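You operate a simulated robot arm through the tools that you are given. There is no shell and no other tool.

Carry out the task below with a simulated robot arm. There is one attempt and no reset: what you move stays moved.

TASK
Fit the small gauge on the purple port in place of the blank.
Fine: slacken the purple knob, open the clamp, blank on the bench top; clamp shut, knob at its green mark; the purple seal stays in; leave the other piece.

The check looks at the end state, three seconds after you hand in, the way a careful person would. Anything else that was tipped, shoved, dropped, spilled or broken makes it a failure. A push-on lid holds only when it is set on centred and level and pressed home; a screw cap is set on level and turned clockwise until tight.

THE ROBOT
A 7-joint arm with a two-finger parallel gripper, fixed in place. Base frame: the origin is at the foot of the arm, x ahead of it, y to its left, z up. Lengths are in mm, angles in rad, forces in N, time in s.
With the tool pointing down near the work surface it reaches from about 380 to 900 mm from the base axis. Its first joint turns from -2.496 to 2.496 rad. Payload 3 kg.
Tool frame: the origin (TCP) lies between the finger pads and is the grasp point; the fingertips stand 30 mm ahead of it; z points along the fingers, y is the line along which they close. Largest opening 94 mm; finger width 28, thickness 10; the body of the gripper, 50 by 96 mm, starts 55 mm behind the TCP.
Orientation is told as [roll, pitch, yaw] about the base's x, y, z axes, in that order, counted from this pose: with the fingers straight down and closing along the base's y, the tool's x points along the base's -x, its y along +y and its z along -z.

THE INTERFACE
- The arm moves only by the tool servo_tool. Its argument "moves" is one flat list of numbers, 7 for each row, row after row: the turn, a rotation vector about the base's x, y, z in rad, then the shift along the base's x, y, z in cm, then the opening, from 0 (shut) to 1 (fully open). In form: [rx, ry, rz, x, y, z, claw, rx, ry, rz, x, y, z, claw, ...]. A call has 1 to 20 rows; each row shifts and turns the commanded pose from where the row before left it. A row lasts 0.2 s, in which the tool goes at most 50 mm and 0.15 rad; a call with a longer step from one row to the next is refused whole, and so is a gripper value outside its range. A pose out of reach is approached as far as the arm can. The call stops where the force on the tool passes 70 N (or 10 N more than at its start, if that is more) or the arm is blocked; 0.2 s more then pass. The fingers move at their own pace (about 72 mm/s each) and stop on an object; they squeeze with about 38 N. The grip force told is the motor's: it shows also when the fingers shut on nothing. Time passes only in rows, and 0.2 s behind the last, so rows that do not move let the fingers close. The reply holds the time, the measured pose of the TCP, the force on the tool along the base axes, the opening and the grip force, in the units named above and with some noise, with the torque about the TCP (base axes, N m) and any sound that the robot's microphone picked up.
- Cameras (640 x 400 px; columns grow to the right, rows downward): "scene" is fixed at [51.6, 651, 1661]; the picture's right is [-0.33, -0.95, 0.00], its down [-0.77, 0.26, -0.59] and it looks along [0.55, -0.19, -0.81] (base axes); focal length 357 px, centre (320, 200). "wrist" rides on the gripper at [76, 14, -103] in the tool frame; the picture's right is [-0.18, 0.98, 0.00], its down [-0.75, -0.14, -0.64] and it looks along [-0.63, -0.12, 0.77] (tool axes); focal length 243 px, centre (320, 200). There is no depth. A picture from a camera that has moved, and an enlarged one, comes with that camera's place and axes in the base frame and with its lens.
- get_image(camera): a new picture of that camera. It takes no simulated time.
- zoom(camera, box): a new picture of the part [left, top, right, bottom] of that camera's present view, enlarged. It takes no simulated time.
- finish_job(): hands the job in; it is judged then, once.

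Nothing tells you positions but the pictures and the camera data. Unless the task says otherwise, let go and move clear before handing in.

The tools are called after "Call:" by a JSON object that holds its "method" and its "body". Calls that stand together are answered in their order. servo_tool: Moves the arm, as the interface text tells. Its arguments: {"type":"object","properties":{"moves":{"type":"array"}},"required":["moves"]} The other tools are called the same way: get_image (camera) takes a picture; zoom (camera, box) takes an enlarged picture of a part of a camera's view; finish_job () hands the job in.

At the start:

```text
time: 0.0
ee_pos: [277.0, 353.6, 1286.8]
ee_rot: [-0.001, 0.0, 0.001]
force: [0.3, 0.0, 0.5]
ft_torque: [0.0, 0.0, -0.03]
finger_gap: 93.8
gripper_force: 0.1
```

scene: 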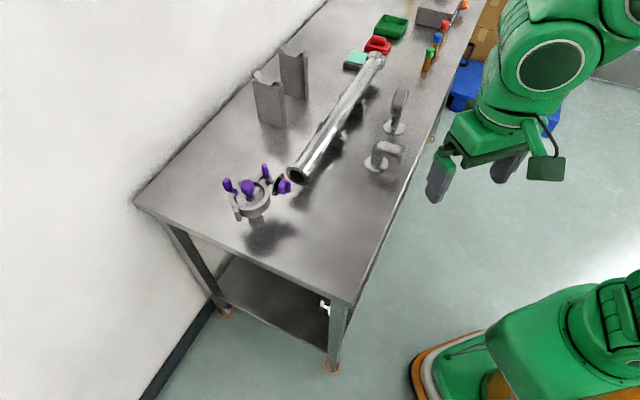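
wrist: 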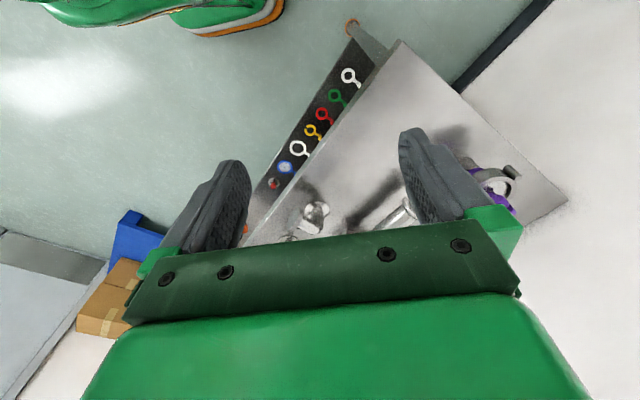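

I see a steel bench with a pipe, a purple-handled clamp assembly at its near end, and two small fittings on the bench. I'll look closer before moving.

Call:
{"method": "zoom", "body": {"camera": "scene", "box": [200, 140, 320, 260]}}

Call:
{"method": "zoom", "body": {"camera": "scene", "box": [340, 70, 440, 190]}}

Call:
{"method": "zoom", "body": {"camera": "scene", "box": [330, 0, 490, 100]}}

Call:
{"method": "zoom", "body": {"camera": "scene", "box": [200, 20, 440, 220]}}

Call:
{"method": "zoom", "body": {"camera": "wrist", "box": [230, 60, 570, 260]}}

```text
3.33 times, centred on (260, 200) of scene
camera zoom: at [51.6, 651.0, 1661.0], right [-0.33, -0.95, 0.0], down [-0.77, 0.26, -0.59], along [0.55, -0.19, -0.81], focal length 1191 px, centre (520, 200)
```

zoom: 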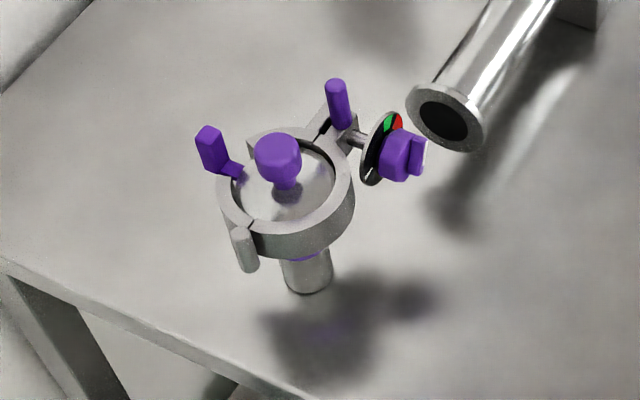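

```text
3.33 times, centred on (390, 130) of scene
camera zoom: at [51.6, 651.0, 1661.0], right [-0.33, -0.95, 0.0], down [-0.77, 0.26, -0.59], along [0.55, -0.19, -0.81], focal length 1191 px, centre (87, 433)
```

zoom: 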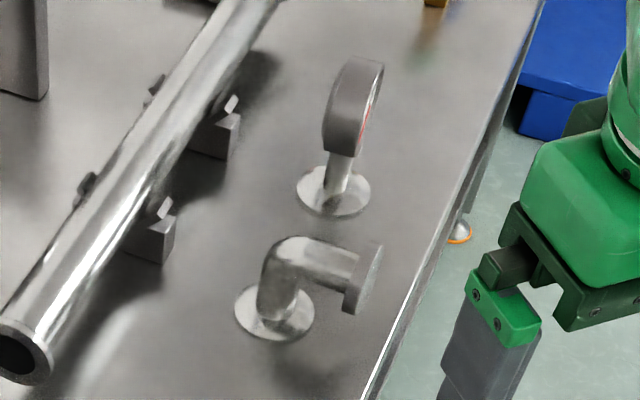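

```text
4.00 times, centred on (410, 50) of scene
camera zoom: at [51.6, 651.0, 1661.0], right [-0.33, -0.95, 0.0], down [-0.77, 0.26, -0.59], along [0.55, -0.19, -0.81], focal length 1429 px, centre (-40, 800)
```

zoom: 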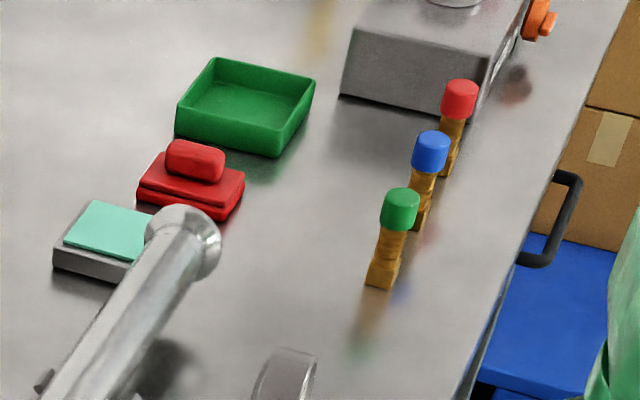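

```text
2.00 times, centred on (320, 120) of scene
camera zoom: at [51.6, 651.0, 1661.0], right [-0.33, -0.95, 0.0], down [-0.77, 0.26, -0.59], along [0.55, -0.19, -0.81], focal length 715 px, centre (320, 360)
```

zoom: 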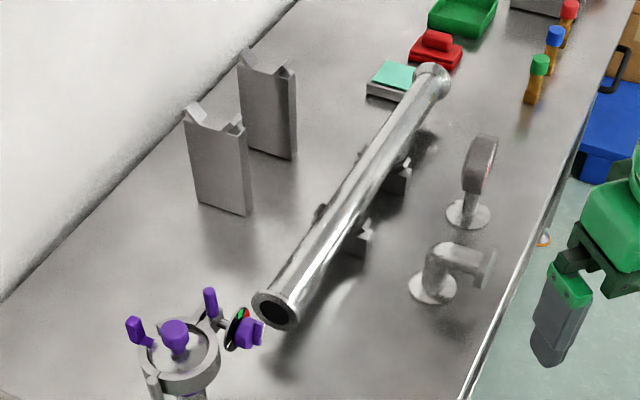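

```text
1.88 times, centred on (400, 160) of wrist
camera zoom: at [202.9, 367.8, 1388.8], right [0.18, 0.98, 0.0], down [0.75, -0.14, 0.64], along [0.63, -0.12, -0.77], focal length 457 px, centre (169, 275)
```

zoom: 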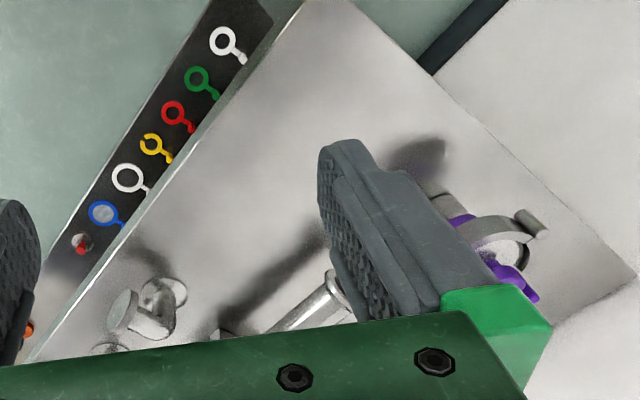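

The port with its clamp, blank and dial knob seems to be near (565, 640), about 110 mm above a bench top at z≈880. The gauge stands near (765, 160), and the elbow is the piece to leave alone. I'll bring the wrist camera over for a closer look at the clamp.

Call:
{"method": "servo_tool", "body": {"moves": [0, 0, 0.131, 2.4, 2.4, -1.4, 1, 0, 0, 0.131, 2.4, 2.4, -1.4, 1, 0, 0, 0.131, 2.4, 2.4, -1.4, 1, 0, 0, 0.131, 2.4, 2.4, -1.4, 1, 0, 0, 0.131, 2.4, 2.4, -1.4, 1, 0, 0, 0.131, 2.4, 2.4, -1.4, 1]}}

Call:
{"method": "get_image", "body": {"camera": "wrist"}}

Call:
{"method": "get_image", "body": {"camera": "scene"}}

```text
time: 1.4
ee_pos: [424.8, 499.8, 1206.6]
ee_rot: [-0.003, -0.001, 0.788]
force: [0.5, 0.0, -0.5]
ft_torque: [-0.03, 0.0, -0.03]
finger_gap: 94.2
gripper_force: 0.0
```

```text
taken
camera wrist: at [361.3, 455.0, 1307.4], right [-0.57, 0.82, 0.0], down [0.63, 0.43, 0.64], along [0.53, 0.36, -0.77], focal length 243 px, centre (320, 200)
```

wrist: 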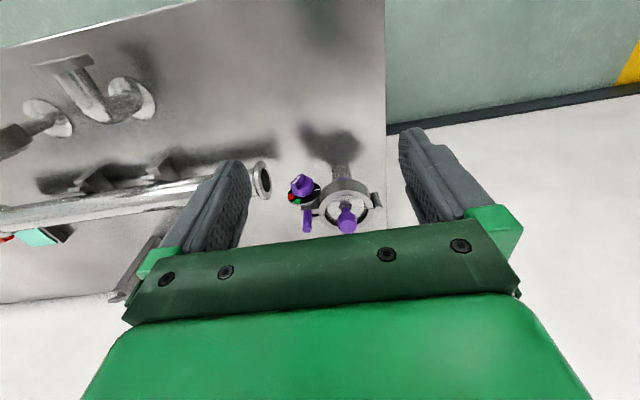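

```text
taken
```

scene: 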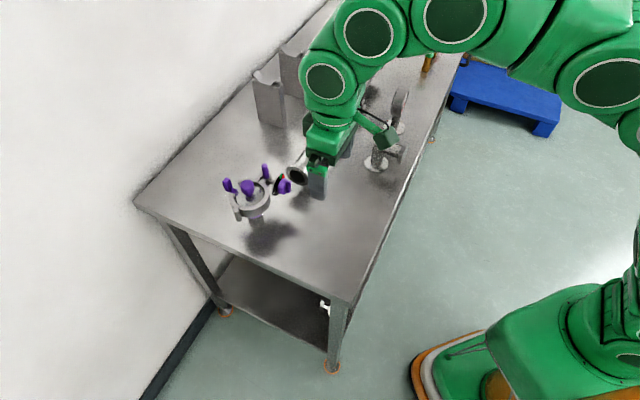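

The clamp is now in the wrist view, which is upside-down relative to the world. I'll zoom in on it.

Call:
{"method": "zoom", "body": {"camera": "wrist", "box": [240, 120, 410, 240]}}

Call:
{"method": "zoom", "body": {"camera": "wrist", "box": [0, 30, 200, 160]}}

Call:
{"method": "zoom", "body": {"camera": "scene", "box": [210, 150, 310, 230]}}

```text
3.33 times, centred on (325, 180) of wrist
camera zoom: at [361.3, 455.0, 1307.4], right [-0.57, 0.82, 0.0], down [0.63, 0.43, 0.64], along [0.53, 0.36, -0.77], focal length 809 px, centre (303, 267)
```

zoom: 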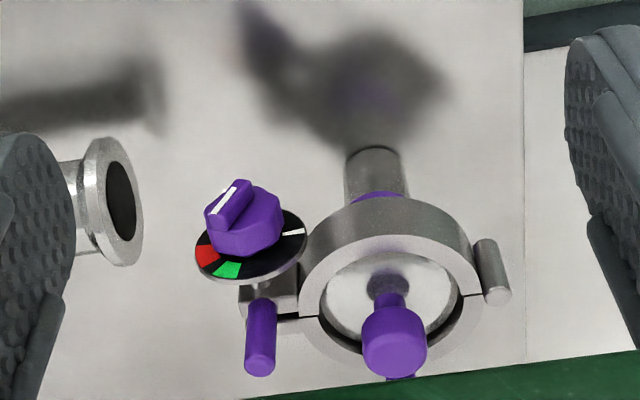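

```text
3.08 times, centred on (100, 95) of wrist
camera zoom: at [361.3, 455.0, 1307.4], right [-0.57, 0.82, 0.0], down [0.63, 0.43, 0.64], along [0.53, 0.36, -0.77], focal length 746 px, centre (997, 523)
```

zoom: 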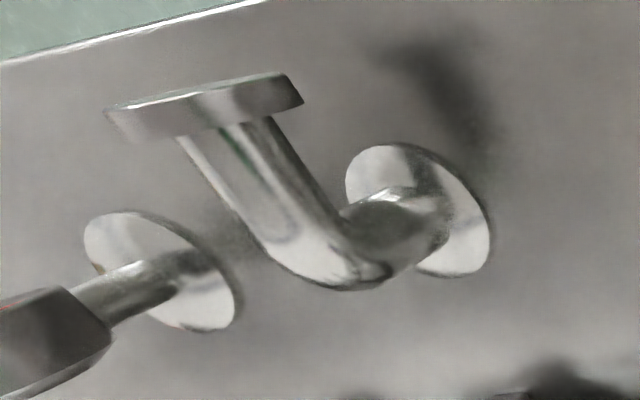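

```text
5.00 times, centred on (260, 190) of scene
camera zoom: at [51.6, 651.0, 1661.0], right [-0.33, -0.95, 0.0], down [-0.77, 0.26, -0.59], along [0.55, -0.19, -0.81], focal length 1787 px, centre (620, 250)
```

zoom: 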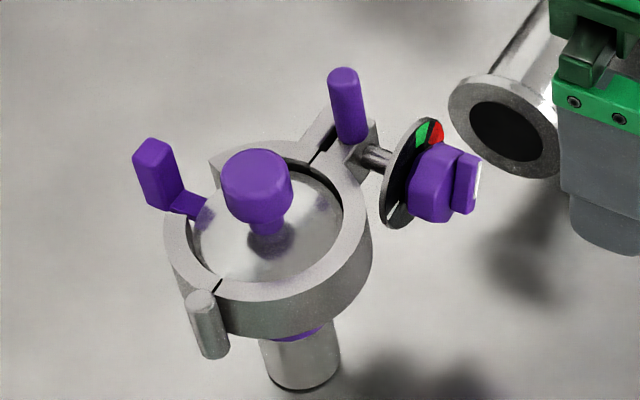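

The clamp splits along the bench's long direction. The hinge pin is near (522, 681), and the bolt, dial and knob are near (566, 562, 995) facing the robot. One vertical purple post stands near (600, 595) and another purple handle is at the rear. I'll go closer to read the dial and see how the halves join.

Call:
{"method": "servo_tool", "body": {"moves": [0, 0, 0, 2.0, 2.0, -2.0, 1, 0, 0, 0, 2.0, 2.0, -2.0, 1, 0, 0, 0, 2.0, 2.0, -2.0, 1]}}

Call:
{"method": "get_image", "body": {"camera": "wrist"}}

Call:
{"method": "zoom", "body": {"camera": "wrist", "box": [240, 80, 400, 240]}}

```text
time: 2.2
ee_pos: [482.7, 557.2, 1143.3]
ee_rot: [-0.001, 0.0, 0.785]
force: [0.3, 0.2, -0.3]
ft_torque: [0.01, 0.0, 0.0]
finger_gap: 94.0
gripper_force: 0.1
```

```text
taken
camera wrist: at [419.6, 512.4, 1244.9], right [-0.57, 0.82, 0.0], down [0.63, 0.43, 0.64], along [0.53, 0.36, -0.77], focal length 243 px, centre (320, 200)
```

wrist: 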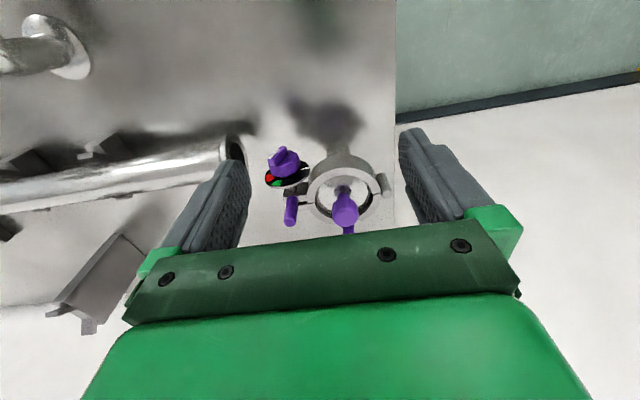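

```text
2.50 times, centred on (320, 160) of wrist
camera zoom: at [419.6, 512.4, 1244.9], right [-0.57, 0.82, 0.0], down [0.63, 0.43, 0.64], along [0.53, 0.36, -0.77], focal length 606 px, centre (320, 300)
```

zoom: 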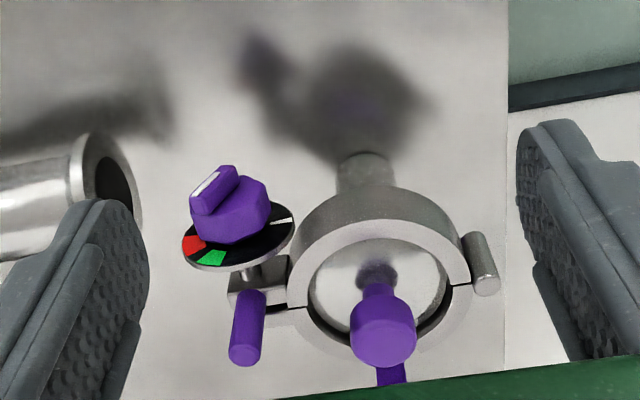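

The dial looks to have white at about 9 o'clock, green at about 1 and red at about 2–3 as seen from the robot, with the wing pointing roughly at green. Next I'll swing the camera round to the pipe side to see the lug and how the two halves join.

Call:
{"method": "servo_tool", "body": {"moves": [0, 0, 0.131, 1.5, -0.2, 0, 1, 0, 0, 0.131, 1.5, -0.2, 0, 1, 0, 0, 0.131, 1.5, -0.2, 0, 1, 0, 0, 0.131, 1.5, -0.2, 0, 1, 0, 0, 0.131, 1.5, -0.2, 0, 1, 0, 0, 0.131, 1.5, -0.2, 0, 1, 0, 0, 0.131, 1.5, -0.2, 0, 1, 0, 0, 0.131, 1.5, -0.2, 0, 1, 0, 0, 0.131, 1.5, -0.2, 0, 1, 0, 0, 0.131, 1.5, -0.2, 0, 1, 0, 0, 0.131, 1.5, -0.2, 0, 1, 0, 0, 0.131, 1.5, -0.2, 0, 1]}}

Call:
{"method": "get_image", "body": {"camera": "wrist"}}

Call:
{"method": "zoom", "body": {"camera": "wrist", "box": [230, 80, 410, 240]}}

```text
time: 4.8
ee_pos: [626.9, 510.7, 1089.7]
ee_rot: [-0.002, 0.0, 2.295]
force: [-0.4, 0.2, -0.1]
ft_torque: [0.01, 0.04, 0.0]
finger_gap: 94.0
gripper_force: 0.1
out of reach, approached as far as the arm can: row 9, 11, 12
```

```text
taken
camera wrist: at [667.8, 443.7, 1191.8], right [-0.86, -0.51, 0.0], down [-0.4, 0.66, 0.64], along [-0.33, 0.55, -0.77], focal length 243 px, centre (320, 200)
```

wrist: 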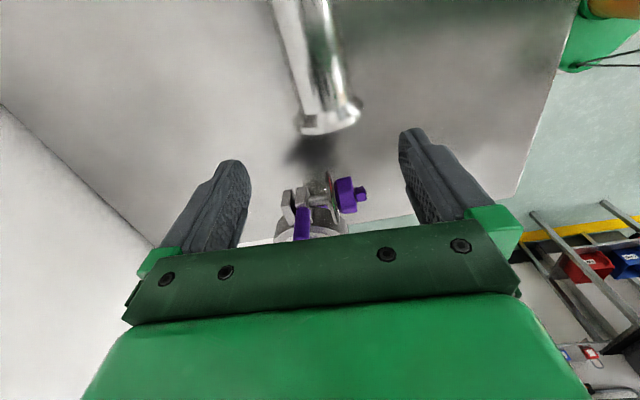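

```text
2.50 times, centred on (320, 160) of wrist
camera zoom: at [667.8, 443.7, 1191.8], right [-0.86, -0.51, 0.0], down [-0.4, 0.66, 0.64], along [-0.33, 0.55, -0.77], focal length 606 px, centre (320, 300)
```

zoom: 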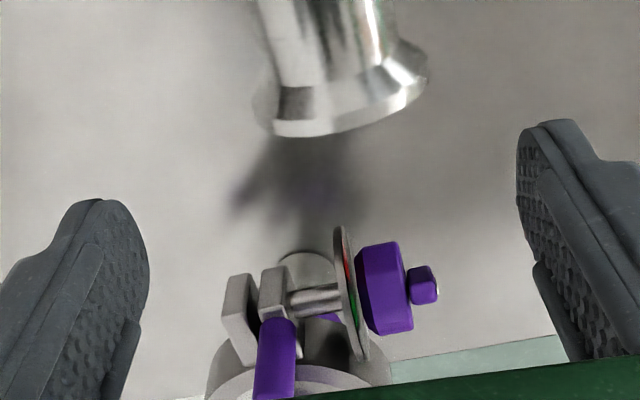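

Call:
{"method": "zoom", "body": {"camera": "wrist", "box": [265, 165, 375, 245]}}

Call:
{"method": "zoom", "body": {"camera": "scene", "box": [215, 155, 305, 225]}}

```text
5.00 times, centred on (320, 205) of wrist
camera zoom: at [667.8, 443.7, 1191.8], right [-0.86, -0.51, 0.0], down [-0.4, 0.66, 0.64], along [-0.33, 0.55, -0.77], focal length 1213 px, centre (320, 175)
```

zoom: 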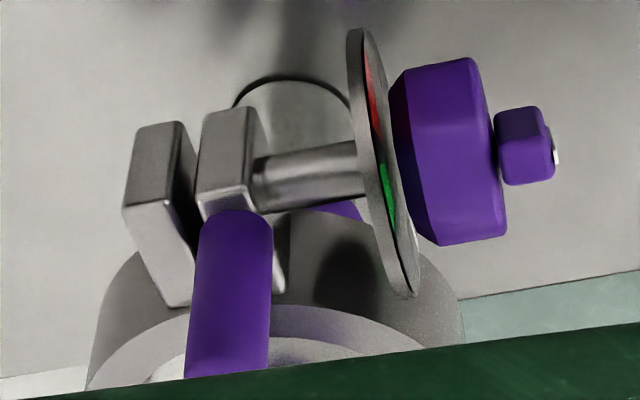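

```text
5.71 times, centred on (260, 190) of scene
camera zoom: at [51.6, 651.0, 1661.0], right [-0.33, -0.95, 0.0], down [-0.77, 0.26, -0.59], along [0.55, -0.19, -0.81], focal length 2042 px, centre (663, 257)
```

zoom: 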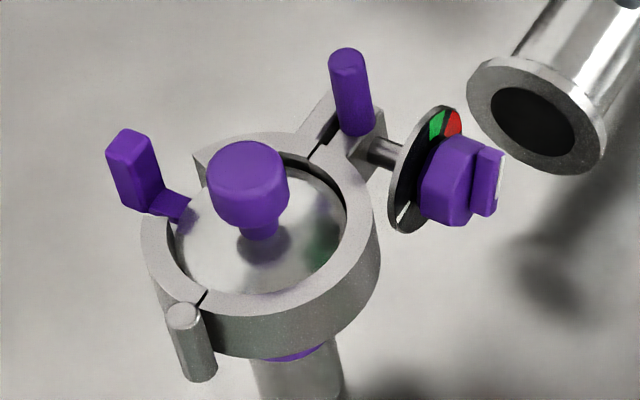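

From this side I can see two lugs with a gap between them. The purple post and the bolt with the dial are on the front lug. Next I'll swing round to the hinge side to find out what the rear purple handle belongs to.

Call:
{"method": "servo_tool", "body": {"moves": [0, 0, -0.131, -1.5, 0.2, 0, 1, 0, 0, -0.131, -1.5, 0.2, 0, 1, 0, 0, -0.131, -1.5, 0.2, 0, 1, 0, 0, -0.131, -1.5, 0.2, 0, 1, 0, 0, -0.131, -1.5, 0.2, 0, 1, 0, 0, -0.131, -1.5, 0.2, 0, 1, 0, 0, -0.131, -1.5, 0.2, 0, 1, 0, 0, -0.131, -1.5, 0.2, 0, 1, 0, 0, -0.131, -1.5, 0.2, 0, 1, 0, 0, -0.131, -1.5, 0.2, 0, 1, 0, 0, -0.131, -1.5, 0.2, 0, 1, 0, 0, -0.131, -1.5, 0.2, 0, 1, 0, 0, -0.131, -0.35, 0.7, 0, 1, 0, 0, -0.131, -0.35, 0.7, 0, 1, 0, 0, -0.131, -0.35, 0.7, 0, 1, 0, 0, -0.131, -0.35, 0.7, 0, 1, 0, 0, -0.131, -0.35, 0.7, 0, 1, 0, 0, -0.131, -0.35, 0.7, 0, 1, 0, 0, -0.131, -0.35, 0.7, 0, 1, 0, 0, -0.131, -0.35, 0.7, 0, 1]}}

Call:
{"method": "get_image", "body": {"camera": "wrist"}}

Call:
{"method": "zoom", "body": {"camera": "wrist", "box": [220, 80, 420, 240]}}

```text
time: 9.0
ee_pos: [420.5, 592.5, 1091.9]
ee_rot: [-0.006, -0.002, -0.33]
force: [-0.5, -0.5, 0.2]
ft_torque: [0.02, 0.0, -0.01]
finger_gap: 93.8
gripper_force: 0.1
```

```text
taken
camera wrist: at [354.4, 630.2, 1192.8], right [0.49, 0.87, -0.01], down [0.67, -0.37, 0.64], along [0.56, -0.32, -0.77], focal length 243 px, centre (320, 200)
```

wrist: 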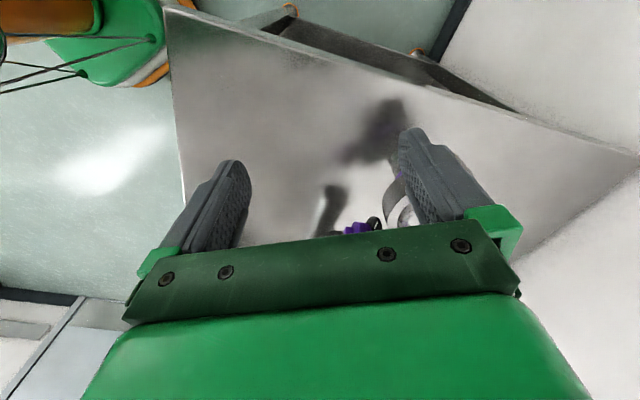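

```text
2.50 times, centred on (320, 160) of wrist
camera zoom: at [354.4, 630.2, 1192.8], right [0.49, 0.87, -0.01], down [0.67, -0.37, 0.64], along [0.56, -0.32, -0.77], focal length 606 px, centre (320, 300)
```

zoom: 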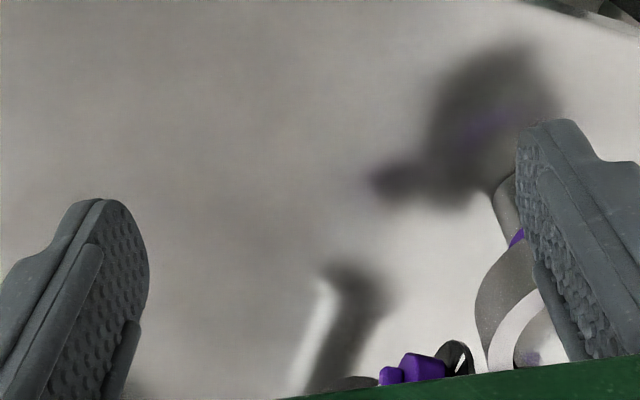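

When a pose is out of reach, the arm settles lower than commanded, so I'll stay inside its range. I'll move to the left front of the port and tilt the tool forward to see the rear purple handle.

Call:
{"method": "servo_tool", "body": {"moves": [0, 0, 0.126, -0.4, 0.95, 1.0, 1, 0, 0, 0.126, -0.4, 0.95, 1.0, 1, 0, 0, 0.126, -0.4, 0.95, 1.0, 1, 0, 0, 0.126, -0.4, 0.95, 1.0, 1, 0, 0, 0.126, -0.4, 0.95, 1.0, 1, 0.0355, -0.1146, 0, 0, 0, 0, 1, 0.0355, -0.1146, 0, 0, 0, 0, 1, 0.0355, -0.1146, 0, 0, 0, 0, 1]}}

Call:
{"method": "get_image", "body": {"camera": "wrist"}}

Call:
{"method": "zoom", "body": {"camera": "wrist", "box": [240, 100, 410, 230]}}

```text
time: 10.8
ee_pos: [399.0, 639.0, 1140.1]
ee_rot: [-0.006, -0.361, 0.302]
force: [0.1, 1.0, 0.3]
ft_torque: [0.0, -0.01, 0.02]
finger_gap: 94.0
gripper_force: 0.0
```

```text
taken
camera wrist: at [294.4, 621.3, 1208.5], right [-0.13, 0.99, 0.06], down [0.5, 0.01, 0.87], along [0.86, 0.14, -0.49], focal length 243 px, centre (320, 200)
```

wrist: 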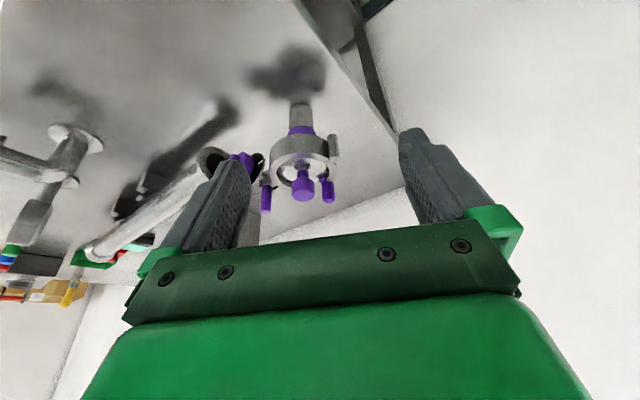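

```text
3.08 times, centred on (325, 165) of wrist
camera zoom: at [294.4, 621.3, 1208.5], right [-0.13, 0.99, 0.06], down [0.5, 0.01, 0.87], along [0.86, 0.14, -0.49], focal length 746 px, centre (305, 308)
```

zoom: 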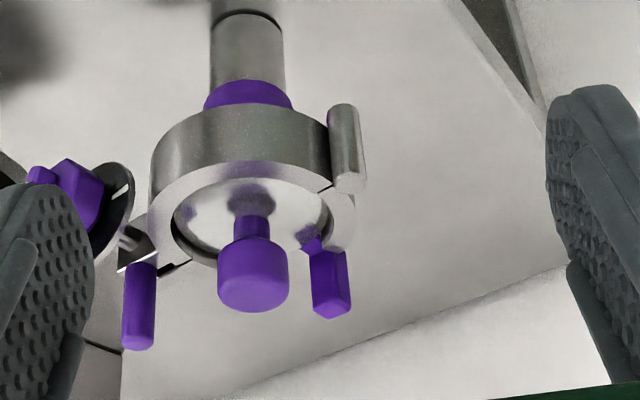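

Call:
{"method": "servo_tool", "body": {"moves": [0, 0, 0, 3.0, 0.5, -0.5, 1, 0, 0, 0, 3.0, 0.5, -0.5, 1, 0, 0, 0, 3.0, 0.5, -0.5, 1]}}

Call:
{"method": "zoom", "body": {"camera": "wrist", "box": [240, 80, 400, 240]}}

Call:
{"method": "get_image", "body": {"camera": "wrist"}}

```text
time: 11.6
ee_pos: [490.7, 656.7, 1128.1]
ee_rot: [-0.008, -0.362, 0.303]
force: [0.1, 0.1, 0.1]
ft_torque: [0.02, -0.03, -0.02]
finger_gap: 94.0
gripper_force: 0.1
```

```text
2.50 times, centred on (320, 160) of wrist
camera zoom: at [384.7, 638.3, 1195.4], right [-0.13, 0.99, 0.06], down [0.5, 0.01, 0.87], along [0.86, 0.14, -0.49], focal length 606 px, centre (320, 300)
```

zoom: 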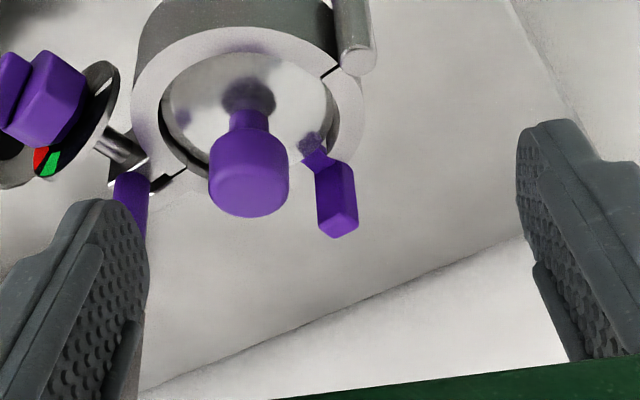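

```text
taken
camera wrist: at [384.7, 638.3, 1195.4], right [-0.13, 0.99, 0.06], down [0.5, 0.01, 0.87], along [0.86, 0.14, -0.49], focal length 243 px, centre (320, 200)
```

wrist: 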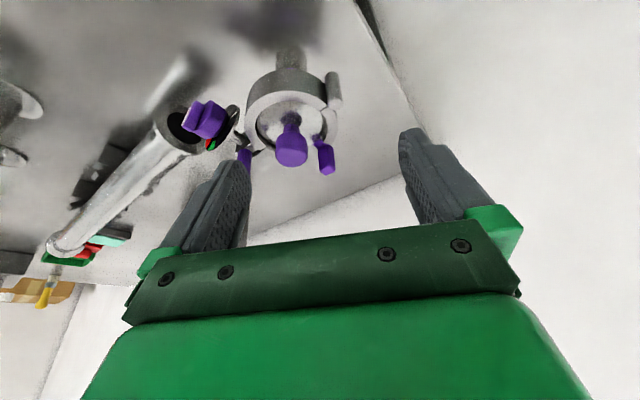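

Call:
{"method": "zoom", "body": {"camera": "wrist", "box": [285, 95, 355, 185]}}

Call:
{"method": "zoom", "body": {"camera": "wrist", "box": [170, 80, 270, 180]}}

Call:
{"method": "zoom", "body": {"camera": "scene", "box": [215, 170, 260, 205]}}

```text
4.44 times, centred on (320, 140) of wrist
camera zoom: at [384.7, 638.3, 1195.4], right [-0.13, 0.99, 0.06], down [0.5, 0.01, 0.87], along [0.86, 0.14, -0.49], focal length 1078 px, centre (320, 467)
```

zoom: 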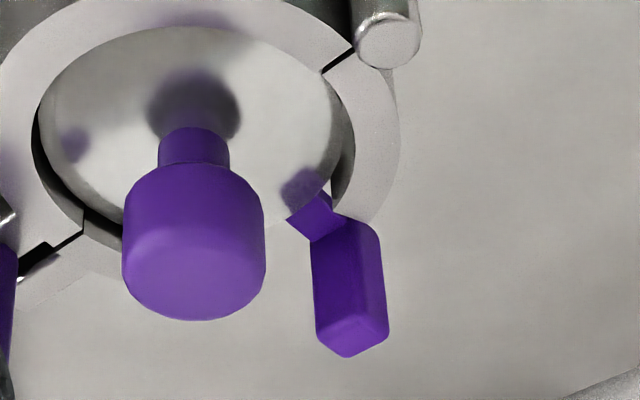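

```text
4.00 times, centred on (220, 130) of wrist
camera zoom: at [384.7, 638.3, 1195.4], right [-0.13, 0.99, 0.06], down [0.5, 0.01, 0.87], along [0.86, 0.14, -0.49], focal length 970 px, centre (720, 480)
```

zoom: 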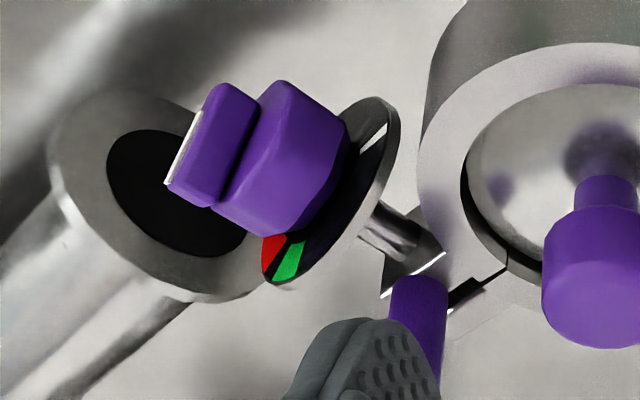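

```text
11.43 times, centred on (238, 188) of scene
camera zoom: at [51.6, 651.0, 1661.0], right [-0.33, -0.95, 0.0], down [-0.77, 0.26, -0.59], along [0.55, -0.19, -0.81], focal length 4084 px, centre (1263, 343)
```

zoom: 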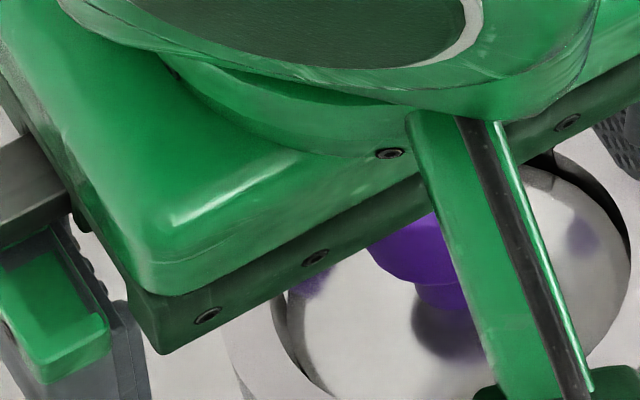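

I now think the rear purple block is the seal's pull tab, because it comes out between the blank's rim and the ring, so I must not disturb it. The post on the front lug looks like the handle of the opening half. I'll back off and look at the dial face straight on.

Call:
{"method": "servo_tool", "body": {"moves": [0, 0, 0.121, -2.5, -4.0, 0, 1, 0, 0, 0.121, -2.5, -4.0, 0, 1, 0, 0, 0.121, -2.5, -4.0, 0, 1, 0, 0, 0.121, -2.5, -4.0, 0, 1, 0.075, -0.075, 0, 2.7, 0, -2.8, 1, 0.075, -0.075, 0, 2.7, 0, -2.8, 1, 0.075, -0.075, 0, 2.7, 0, -2.8, 1, 0.075, -0.075, 0, 2.7, 0, -2.8, 1]}}

Call:
{"method": "get_image", "body": {"camera": "wrist"}}

Call:
{"method": "zoom", "body": {"camera": "wrist", "box": [260, 130, 380, 230]}}

```text
time: 13.4
ee_pos: [500.4, 496.3, 1013.0]
ee_rot: [-0.008, -0.79, 0.786]
force: [0.0, -0.5, -0.3]
ft_torque: [0.01, 0.04, 0.01]
finger_gap: 94.0
gripper_force: 0.1
```

```text
taken
camera wrist: at [401.7, 416.5, 1030.5], right [-0.6, 0.79, 0.13], down [0.15, -0.04, 0.99], along [0.79, 0.61, -0.09], focal length 243 px, centre (320, 200)
```

wrist: 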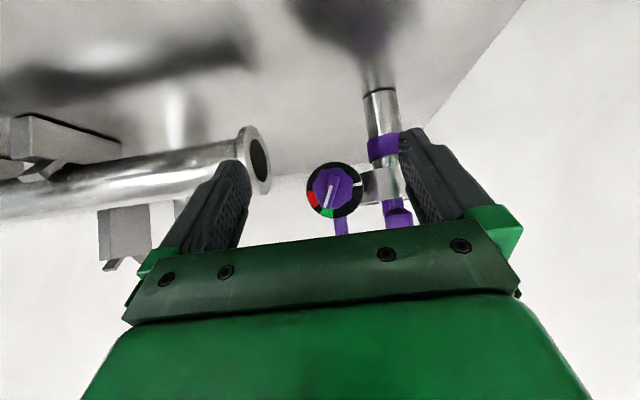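

```text
4.00 times, centred on (320, 180) of wrist
camera zoom: at [401.7, 416.5, 1030.5], right [-0.6, 0.79, 0.13], down [0.15, -0.04, 0.99], along [0.79, 0.61, -0.09], focal length 970 px, centre (320, 280)
```

zoom: 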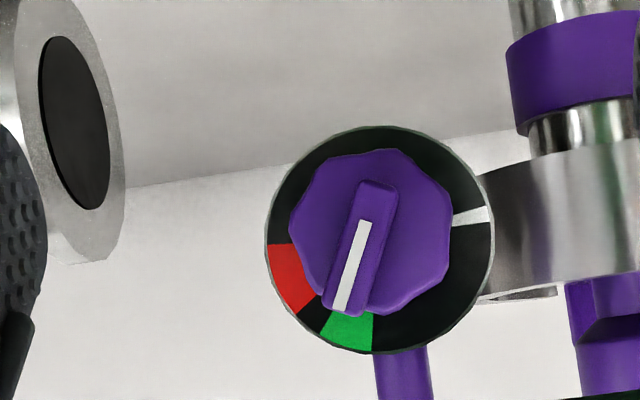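

The dial is clear from here: the pointer is on green (about 23° right of up), red lies beyond it clockwise, and the white slack mark is about 120° counter-clockwise. The knob axis is horizontal and faces the robot, at about (552, 549) and z≈1000. I'll turn the tool horizontal and in line with that axis, with the fingers rolled to straddle the pointer bar.

Call:
{"method": "servo_tool", "body": {"moves": [0.092, -0.092, 0, -1.0, -1.0, 0.0, 1, 0.092, -0.092, 0, -1.0, -1.0, 0.0, 1, 0.092, -0.092, 0, -0.5, -0.5, -0.3, 1, 0.092, -0.092, 0, 0, 0, -0.3, 1, 0.092, -0.092, 0, 0, 0, -0.3, 1, 0.092, -0.092, 0, 0, 0, -0.3, 1]}}

Call:
{"method": "get_image", "body": {"camera": "wrist"}}

Call:
{"method": "zoom", "body": {"camera": "wrist", "box": [250, 100, 390, 240]}}

Call:
{"method": "get_image", "body": {"camera": "scene"}}

```text
time: 14.8
ee_pos: [523.7, 495.0, 1068.7]
ee_rot: [-0.018, -1.5, 0.798]
force: [-0.2, 0.1, 1.1]
ft_torque: [0.0, -0.01, 0.0]
finger_gap: 94.2
gripper_force: 0.0
out of reach, approached as far as the arm can: row 3, 4, 5, 6
```

```text
taken
camera wrist: at [438.4, 428.7, 998.7], right [-0.68, 0.71, 0.18], down [-0.32, -0.51, 0.8], along [0.66, 0.48, 0.58], focal length 243 px, centre (320, 200)
```

wrist: 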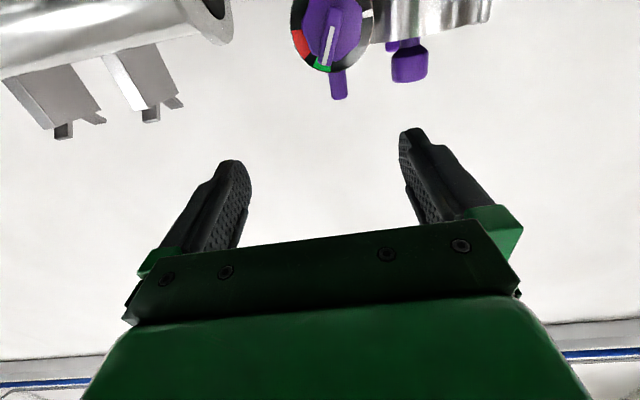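

```text
2.86 times, centred on (320, 170) of wrist
camera zoom: at [438.4, 428.7, 998.7], right [-0.68, 0.71, 0.18], down [-0.32, -0.51, 0.8], along [0.66, 0.48, 0.58], focal length 693 px, centre (320, 286)
```

zoom: 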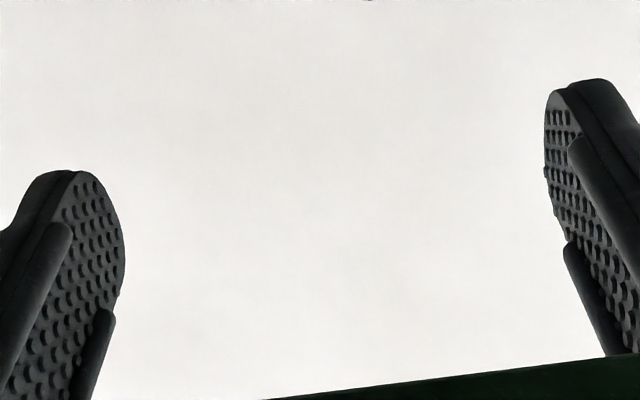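

```text
taken
```

scene: 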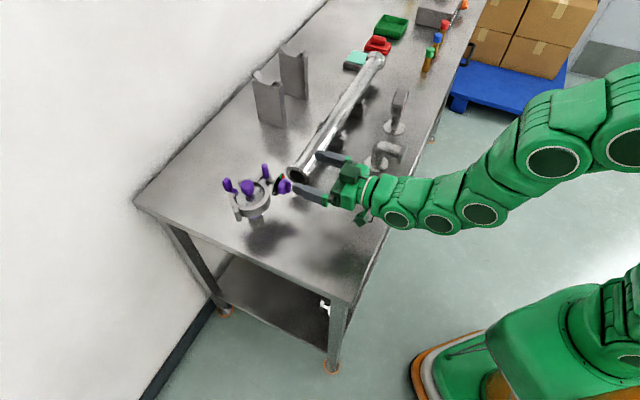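

The horizontal pose couldn't be reached that close in: the arm drifted up and outward instead. I'll try it farther out, nearer the knob, where the wrist should have more room.

Call:
{"method": "servo_tool", "body": {"moves": [0, 0, 0, 0.1, 0.76, -0.8, 1, 0, 0, 0, 0.1, 0.76, -0.8, 1, 0, 0, 0, 0.1, 0.76, -0.8, 1, 0, 0, 0, 0.1, 0.76, -0.8, 1]}}

Call:
{"method": "get_image", "body": {"camera": "wrist"}}

```text
time: 15.8
ee_pos: [527.5, 525.6, 1035.8]
ee_rot: [-0.02, -1.5, 0.802]
force: [-0.2, -0.5, -1.1]
ft_torque: [0.0, 0.03, 0.0]
finger_gap: 93.8
gripper_force: 0.0
```

```text
taken
camera wrist: at [441.8, 459.0, 966.6], right [-0.68, 0.71, 0.18], down [-0.32, -0.51, 0.8], along [0.66, 0.48, 0.58], focal length 243 px, centre (320, 200)
```

wrist: 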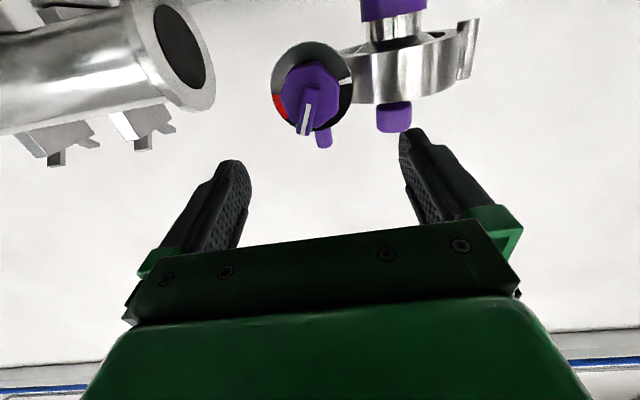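

That pose was reached exactly, so horizontal works farther out. I'll lower to the knob height and finish levelling.

Call:
{"method": "servo_tool", "body": {"moves": [0.025, -0.025, 0, 0, 0, -1.2, 1, 0.025, -0.025, 0, 0, 0, -1.2, 1, 0, 0, 0, 0, 0, -1.1, 1]}}

Call:
{"method": "get_image", "body": {"camera": "wrist"}}

Call:
{"method": "zoom", "body": {"camera": "wrist", "box": [240, 40, 400, 180]}}

```text
time: 16.6
ee_pos: [526.8, 525.6, 1004.7]
ee_rot: [-3.044, -1.564, -2.462]
force: [-11.3, -11.0, 30.9]
ft_torque: [-3.29, 3.75, 0.16]
finger_gap: 93.8
gripper_force: 0.0
```

```text
taken
camera wrist: at [446.2, 463.5, 927.0], right [-0.69, 0.7, 0.18], down [-0.36, -0.55, 0.75], along [0.63, 0.45, 0.64], focal length 243 px, centre (320, 200)
```

wrist: 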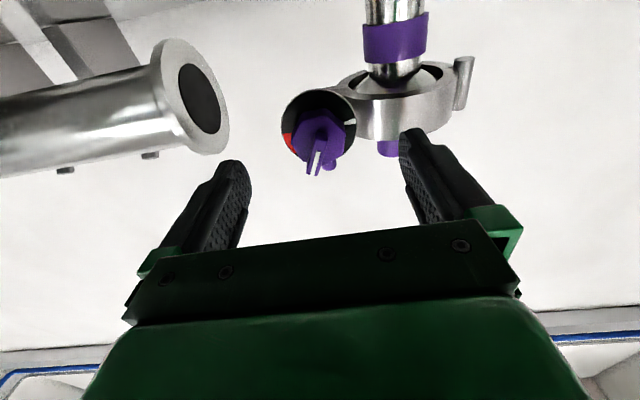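

```text
2.86 times, centred on (320, 110) of wrist
camera zoom: at [446.2, 463.5, 927.0], right [-0.69, 0.7, 0.18], down [-0.36, -0.55, 0.75], along [0.63, 0.45, 0.64], focal length 693 px, centre (320, 457)
```

zoom: 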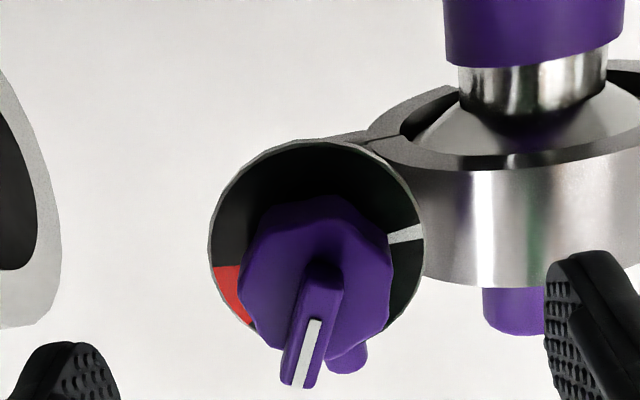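

The force reading jumped (Fz about 31 N): the camera housing under the gripper is touching the bench, so a camera-down horizontal pose won't clear at knob height. I'll lift off straight away and check the knob body's flats to plan a grip from above instead.

Call:
{"method": "servo_tool", "body": {"moves": [0, 0, 0, 0, 0, 1.5, 1, 0, 0, 0, 0, 0, 1.5, 1, -0.092, 0.092, 0, -0.3, -0.3, 1.0, 1, -0.092, 0.092, 0, -0.3, -0.3, 1.0, 1, -0.092, 0.092, 0, -0.3, -0.3, 0.0, 1, -0.092, 0.092, 0, -0.3, -0.3, 0, 1, -0.092, 0.092, 0, -0.3, -0.3, -1.0, 1, -0.092, 0.092, 0, -0.3, -0.3, -1, 1]}}

Call:
{"method": "get_image", "body": {"camera": "wrist"}}

Call:
{"method": "zoom", "body": {"camera": "wrist", "box": [270, 130, 370, 230]}}

```text
time: 18.4
ee_pos: [509.5, 507.6, 1030.8]
ee_rot: [-0.008, -0.788, 0.789]
force: [-0.5, 0.2, -0.5]
ft_torque: [0.01, 0.03, 0.0]
finger_gap: 94.0
gripper_force: 0.0
```

```text
taken
camera wrist: at [411.3, 427.5, 1048.1], right [-0.6, 0.79, 0.13], down [0.15, -0.04, 0.99], along [0.79, 0.61, -0.09], focal length 243 px, centre (320, 200)
```

wrist: 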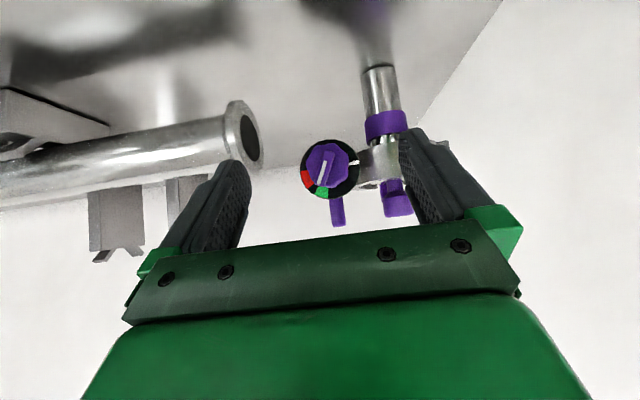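

```text
4.00 times, centred on (320, 180) of wrist
camera zoom: at [411.3, 427.5, 1048.1], right [-0.6, 0.79, 0.13], down [0.15, -0.04, 0.99], along [0.79, 0.61, -0.09], focal length 970 px, centre (320, 280)
```

zoom: 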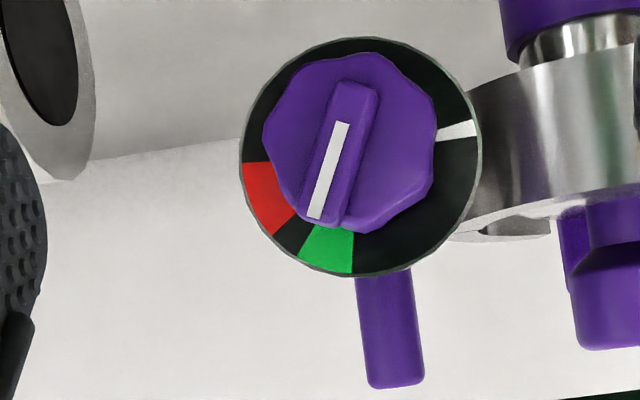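

The dial centre comes out at forward 811, lateral 0.6, z≈1001, with the bar at 24°, green spanning 12–39° and white at about −97°. I'll use a tool pose tilted about 12° above horizontal, which keeps the camera clear of the bench, and turn the bar rigidly about the knob axis. First I'll go to a standoff.

Call:
{"method": "servo_tool", "body": {"moves": [0.081, -0.081, 0, 0.27, 0.17, 0, 1, 0.081, -0.081, 0, 0.27, 0.17, 0, 1, 0.081, -0.081, 0, 0.27, 0.17, 0, 1, 0.081, -0.081, 0, 0.27, 0.17, 0, 1, 0.081, -0.081, 0, 0.27, 0.17, 0, 1, 0.0988, 0.0988, 0, 0, 0, -0.69, 1, 0.0988, 0.0988, 0, 0, 0, -0.69, 1, 0.0988, 0.0988, 0, 0, 0, -0.69, 1]}}

Call:
{"method": "get_image", "body": {"camera": "wrist"}}

Call:
{"method": "zoom", "body": {"camera": "wrist", "box": [220, 80, 420, 240]}}

```text
time: 20.2
ee_pos: [523.8, 514.8, 1011.2]
ee_rot: [1.134, -1.103, -0.309]
force: [-0.3, 0.6, -0.2]
ft_torque: [0.03, -0.01, 0.01]
finger_gap: 94.0
gripper_force: 0.0
```

```text
taken
camera wrist: at [417.3, 458.1, 967.2], right [-0.55, 0.61, 0.56], down [0.0, -0.68, 0.74], along [0.83, 0.41, 0.37], focal length 243 px, centre (320, 200)
```

wrist: 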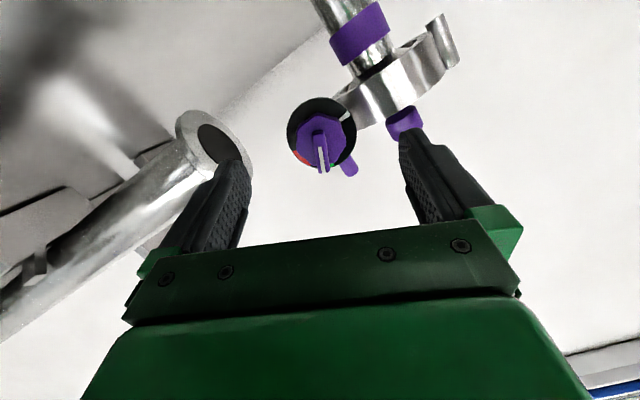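

```text
2.50 times, centred on (320, 160) of wrist
camera zoom: at [417.3, 458.1, 967.2], right [-0.55, 0.61, 0.56], down [0.0, -0.68, 0.74], along [0.83, 0.41, 0.37], focal length 606 px, centre (320, 300)
```

zoom: 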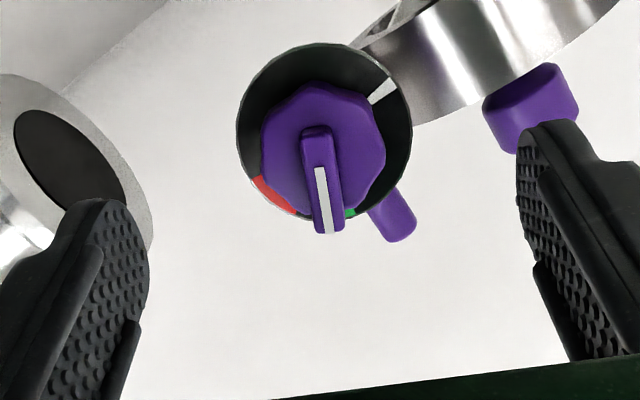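

The bar sits between the fingers, well aligned. I'll advance about 21 mm so the fingertips straddle the bar.

Call:
{"method": "servo_tool", "body": {"moves": [0, 0, 0, 0.34, 0.39, -0.03, 1, 0, 0, 0, 0.34, 0.39, -0.03, 1, 0, 0, 0, 0.34, 0.39, -0.03, 1, 0, 0, 0, 0.34, 0.39, -0.03, 1]}}

Call:
{"method": "zoom", "body": {"camera": "wrist", "box": [220, 80, 420, 240]}}

Call:
{"method": "zoom", "body": {"camera": "scene", "box": [230, 140, 390, 240]}}

```text
time: 21.2
ee_pos: [536.9, 530.3, 1009.8]
ee_rot: [1.131, -1.107, -0.307]
force: [-1.6, 0.2, -0.2]
ft_torque: [0.0, -0.01, -0.01]
finger_gap: 94.1
gripper_force: 0.1
```

```text
2.50 times, centred on (320, 160) of wrist
camera zoom: at [430.8, 473.3, 966.6], right [-0.55, 0.61, 0.56], down [0.0, -0.67, 0.74], along [0.83, 0.41, 0.37], focal length 606 px, centre (320, 300)
```

zoom: 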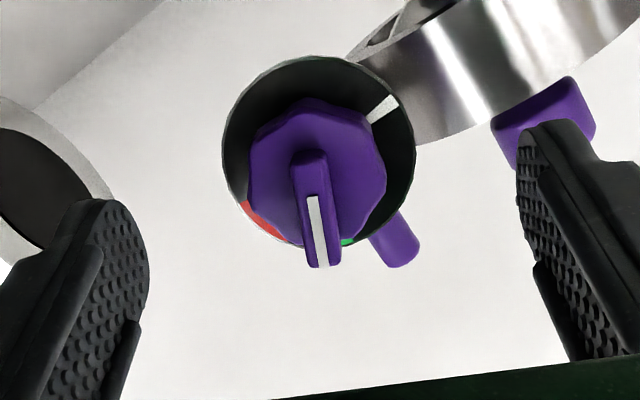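

```text
4.00 times, centred on (310, 190) of scene
camera zoom: at [51.6, 651.0, 1661.0], right [-0.33, -0.95, 0.0], down [-0.77, 0.26, -0.59], along [0.55, -0.19, -0.81], focal length 1429 px, centre (360, 240)
```

zoom: 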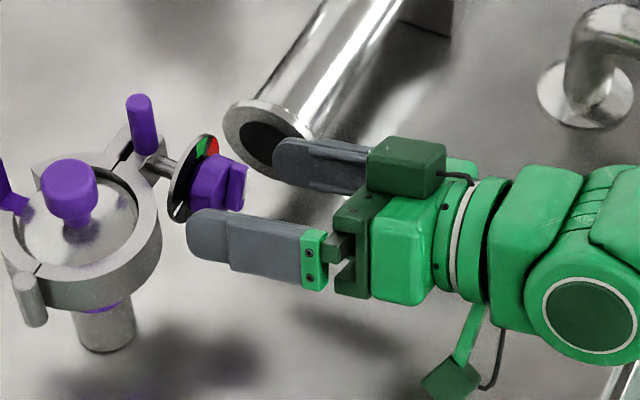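

Call:
{"method": "servo_tool", "body": {"moves": [0.018, 0.018, 0, 0.21, -0.01, -0.07, 1, 0, 0, 0, 0, 0, 0, 0.3, 0, 0, 0, 0, 0, 0, 0.1, 0, 0, 0, 0, 0, 0, 0, 0, 0, 0, 0, 0, 0, 0, 0, 0, 0, 0, 0, 0, 0, 0, 0, 0, 0, 0, 0, 0]}}

Call:
{"method": "zoom", "body": {"camera": "wrist", "box": [220, 80, 420, 240]}}

```text
time: 22.8
ee_pos: [538.9, 530.4, 1010.1]
ee_rot: [1.157, -1.082, -0.329]
force: [-4.2, 6.3, 3.9]
ft_torque: [0.04, 0.08, 0.29]
finger_gap: 8.6
gripper_force: 42.4
```

```text
2.50 times, centred on (320, 160) of wrist
camera zoom: at [432.2, 474.0, 966.9], right [-0.54, 0.6, 0.58], down [0.02, -0.69, 0.73], along [0.84, 0.4, 0.36], focal length 606 px, centre (320, 300)
```

zoom: 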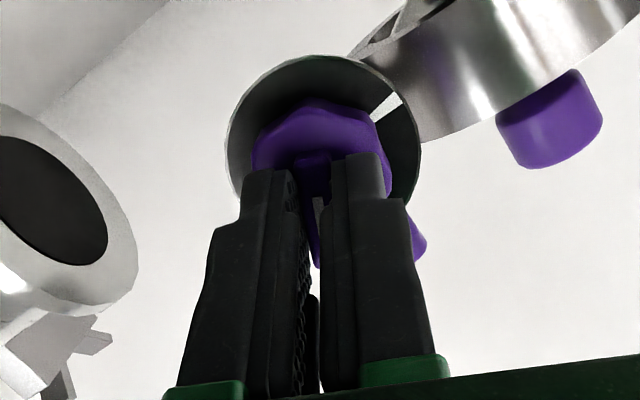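

The bar is gripped (gap 8.6 mm, 42 N). Now I'll turn the knob counter-clockwise about its own axis, starting with the first half of the 120°.

Call:
{"method": "servo_tool", "body": {"moves": [-0.0933, -0.0933, 0, -0.09, 0.09, 0.061, 0, -0.0933, -0.0933, 0, -0.095, 0.095, 0.043, 0, -0.0933, -0.0933, 0, -0.098, 0.098, 0.025, 0, -0.0933, -0.0933, 0, -0.099, 0.099, 0.007, 0, -0.0933, -0.0933, 0, -0.099, 0.099, -0.012, 0, -0.0933, -0.0933, 0, -0.098, 0.098, -0.03, 0, -0.0933, -0.0933, 0, -0.093, 0.093, -0.048, 0, -0.0933, -0.0933, 0, -0.088, 0.088, -0.065, 0]}}

Call:
{"method": "zoom", "body": {"camera": "wrist", "box": [220, 80, 420, 240]}}

Call:
{"method": "zoom", "body": {"camera": "scene", "box": [210, 140, 370, 240]}}

```text
time: 24.6
ee_pos: [532.2, 537.1, 1008.9]
ee_rot: [-1.295, -0.926, 2.005]
force: [4.4, -15.3, 26.3]
ft_torque: [0.21, -0.56, -0.42]
finger_gap: 8.6
gripper_force: 42.3
```

```text
2.50 times, centred on (320, 160) of wrist
camera zoom: at [464.1, 441.5, 955.7], right [-0.61, 0.67, -0.42], down [-0.61, -0.06, 0.79], along [0.51, 0.74, 0.45], focal length 606 px, centre (320, 300)
```

zoom: 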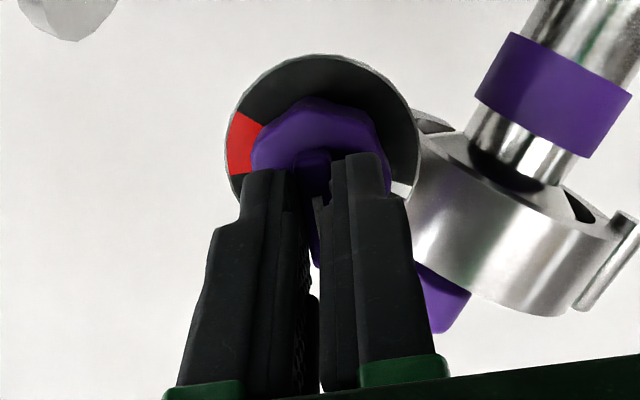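

```text
4.00 times, centred on (290, 190) of scene
camera zoom: at [51.6, 651.0, 1661.0], right [-0.33, -0.95, 0.0], down [-0.77, 0.26, -0.59], along [0.55, -0.19, -0.81], focal length 1429 px, centre (440, 240)
```

zoom: 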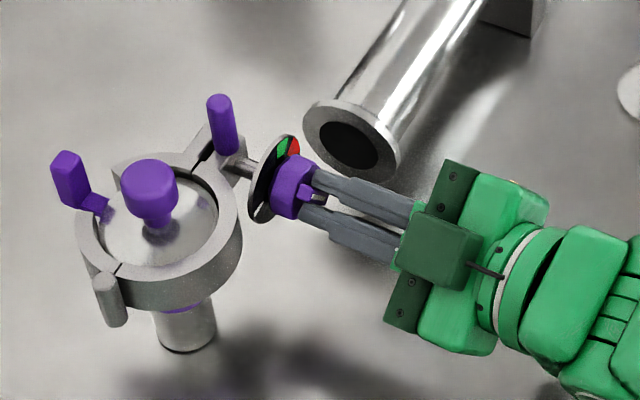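

The knob is turning with the gripper. Some side force has built up (about 26 N upward), so I'll add a small correction to the arc and continue.

Call:
{"method": "servo_tool", "body": {"moves": [-0.0933, -0.0933, 0, -0.068, 0.068, -0.041, 0, -0.0933, -0.0933, 0, -0.059, 0.059, -0.055, 0, -0.0933, -0.0933, 0, -0.05, 0.05, -0.068, 0, -0.0933, -0.0933, 0, -0.053, 0.053, -0.119, 0]}}

Call:
{"method": "zoom", "body": {"camera": "wrist", "box": [220, 80, 420, 240]}}

```text
time: 25.6
ee_pos: [530.2, 538.2, 1005.5]
ee_rot: [-1.482, -0.418, 2.126]
force: [10.0, -19.4, 2.0]
ft_torque: [-0.24, 0.18, -1.27]
finger_gap: 8.4
gripper_force: 42.4
```

```text
2.50 times, centred on (320, 160) of wrist
camera zoom: at [478.8, 426.6, 969.0], right [-0.37, 0.43, -0.82], down [-0.85, 0.19, 0.49], along [0.36, 0.88, 0.3], focal length 606 px, centre (320, 300)
```

zoom: 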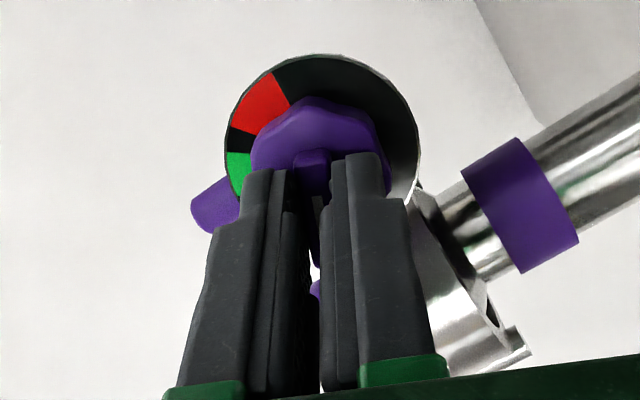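

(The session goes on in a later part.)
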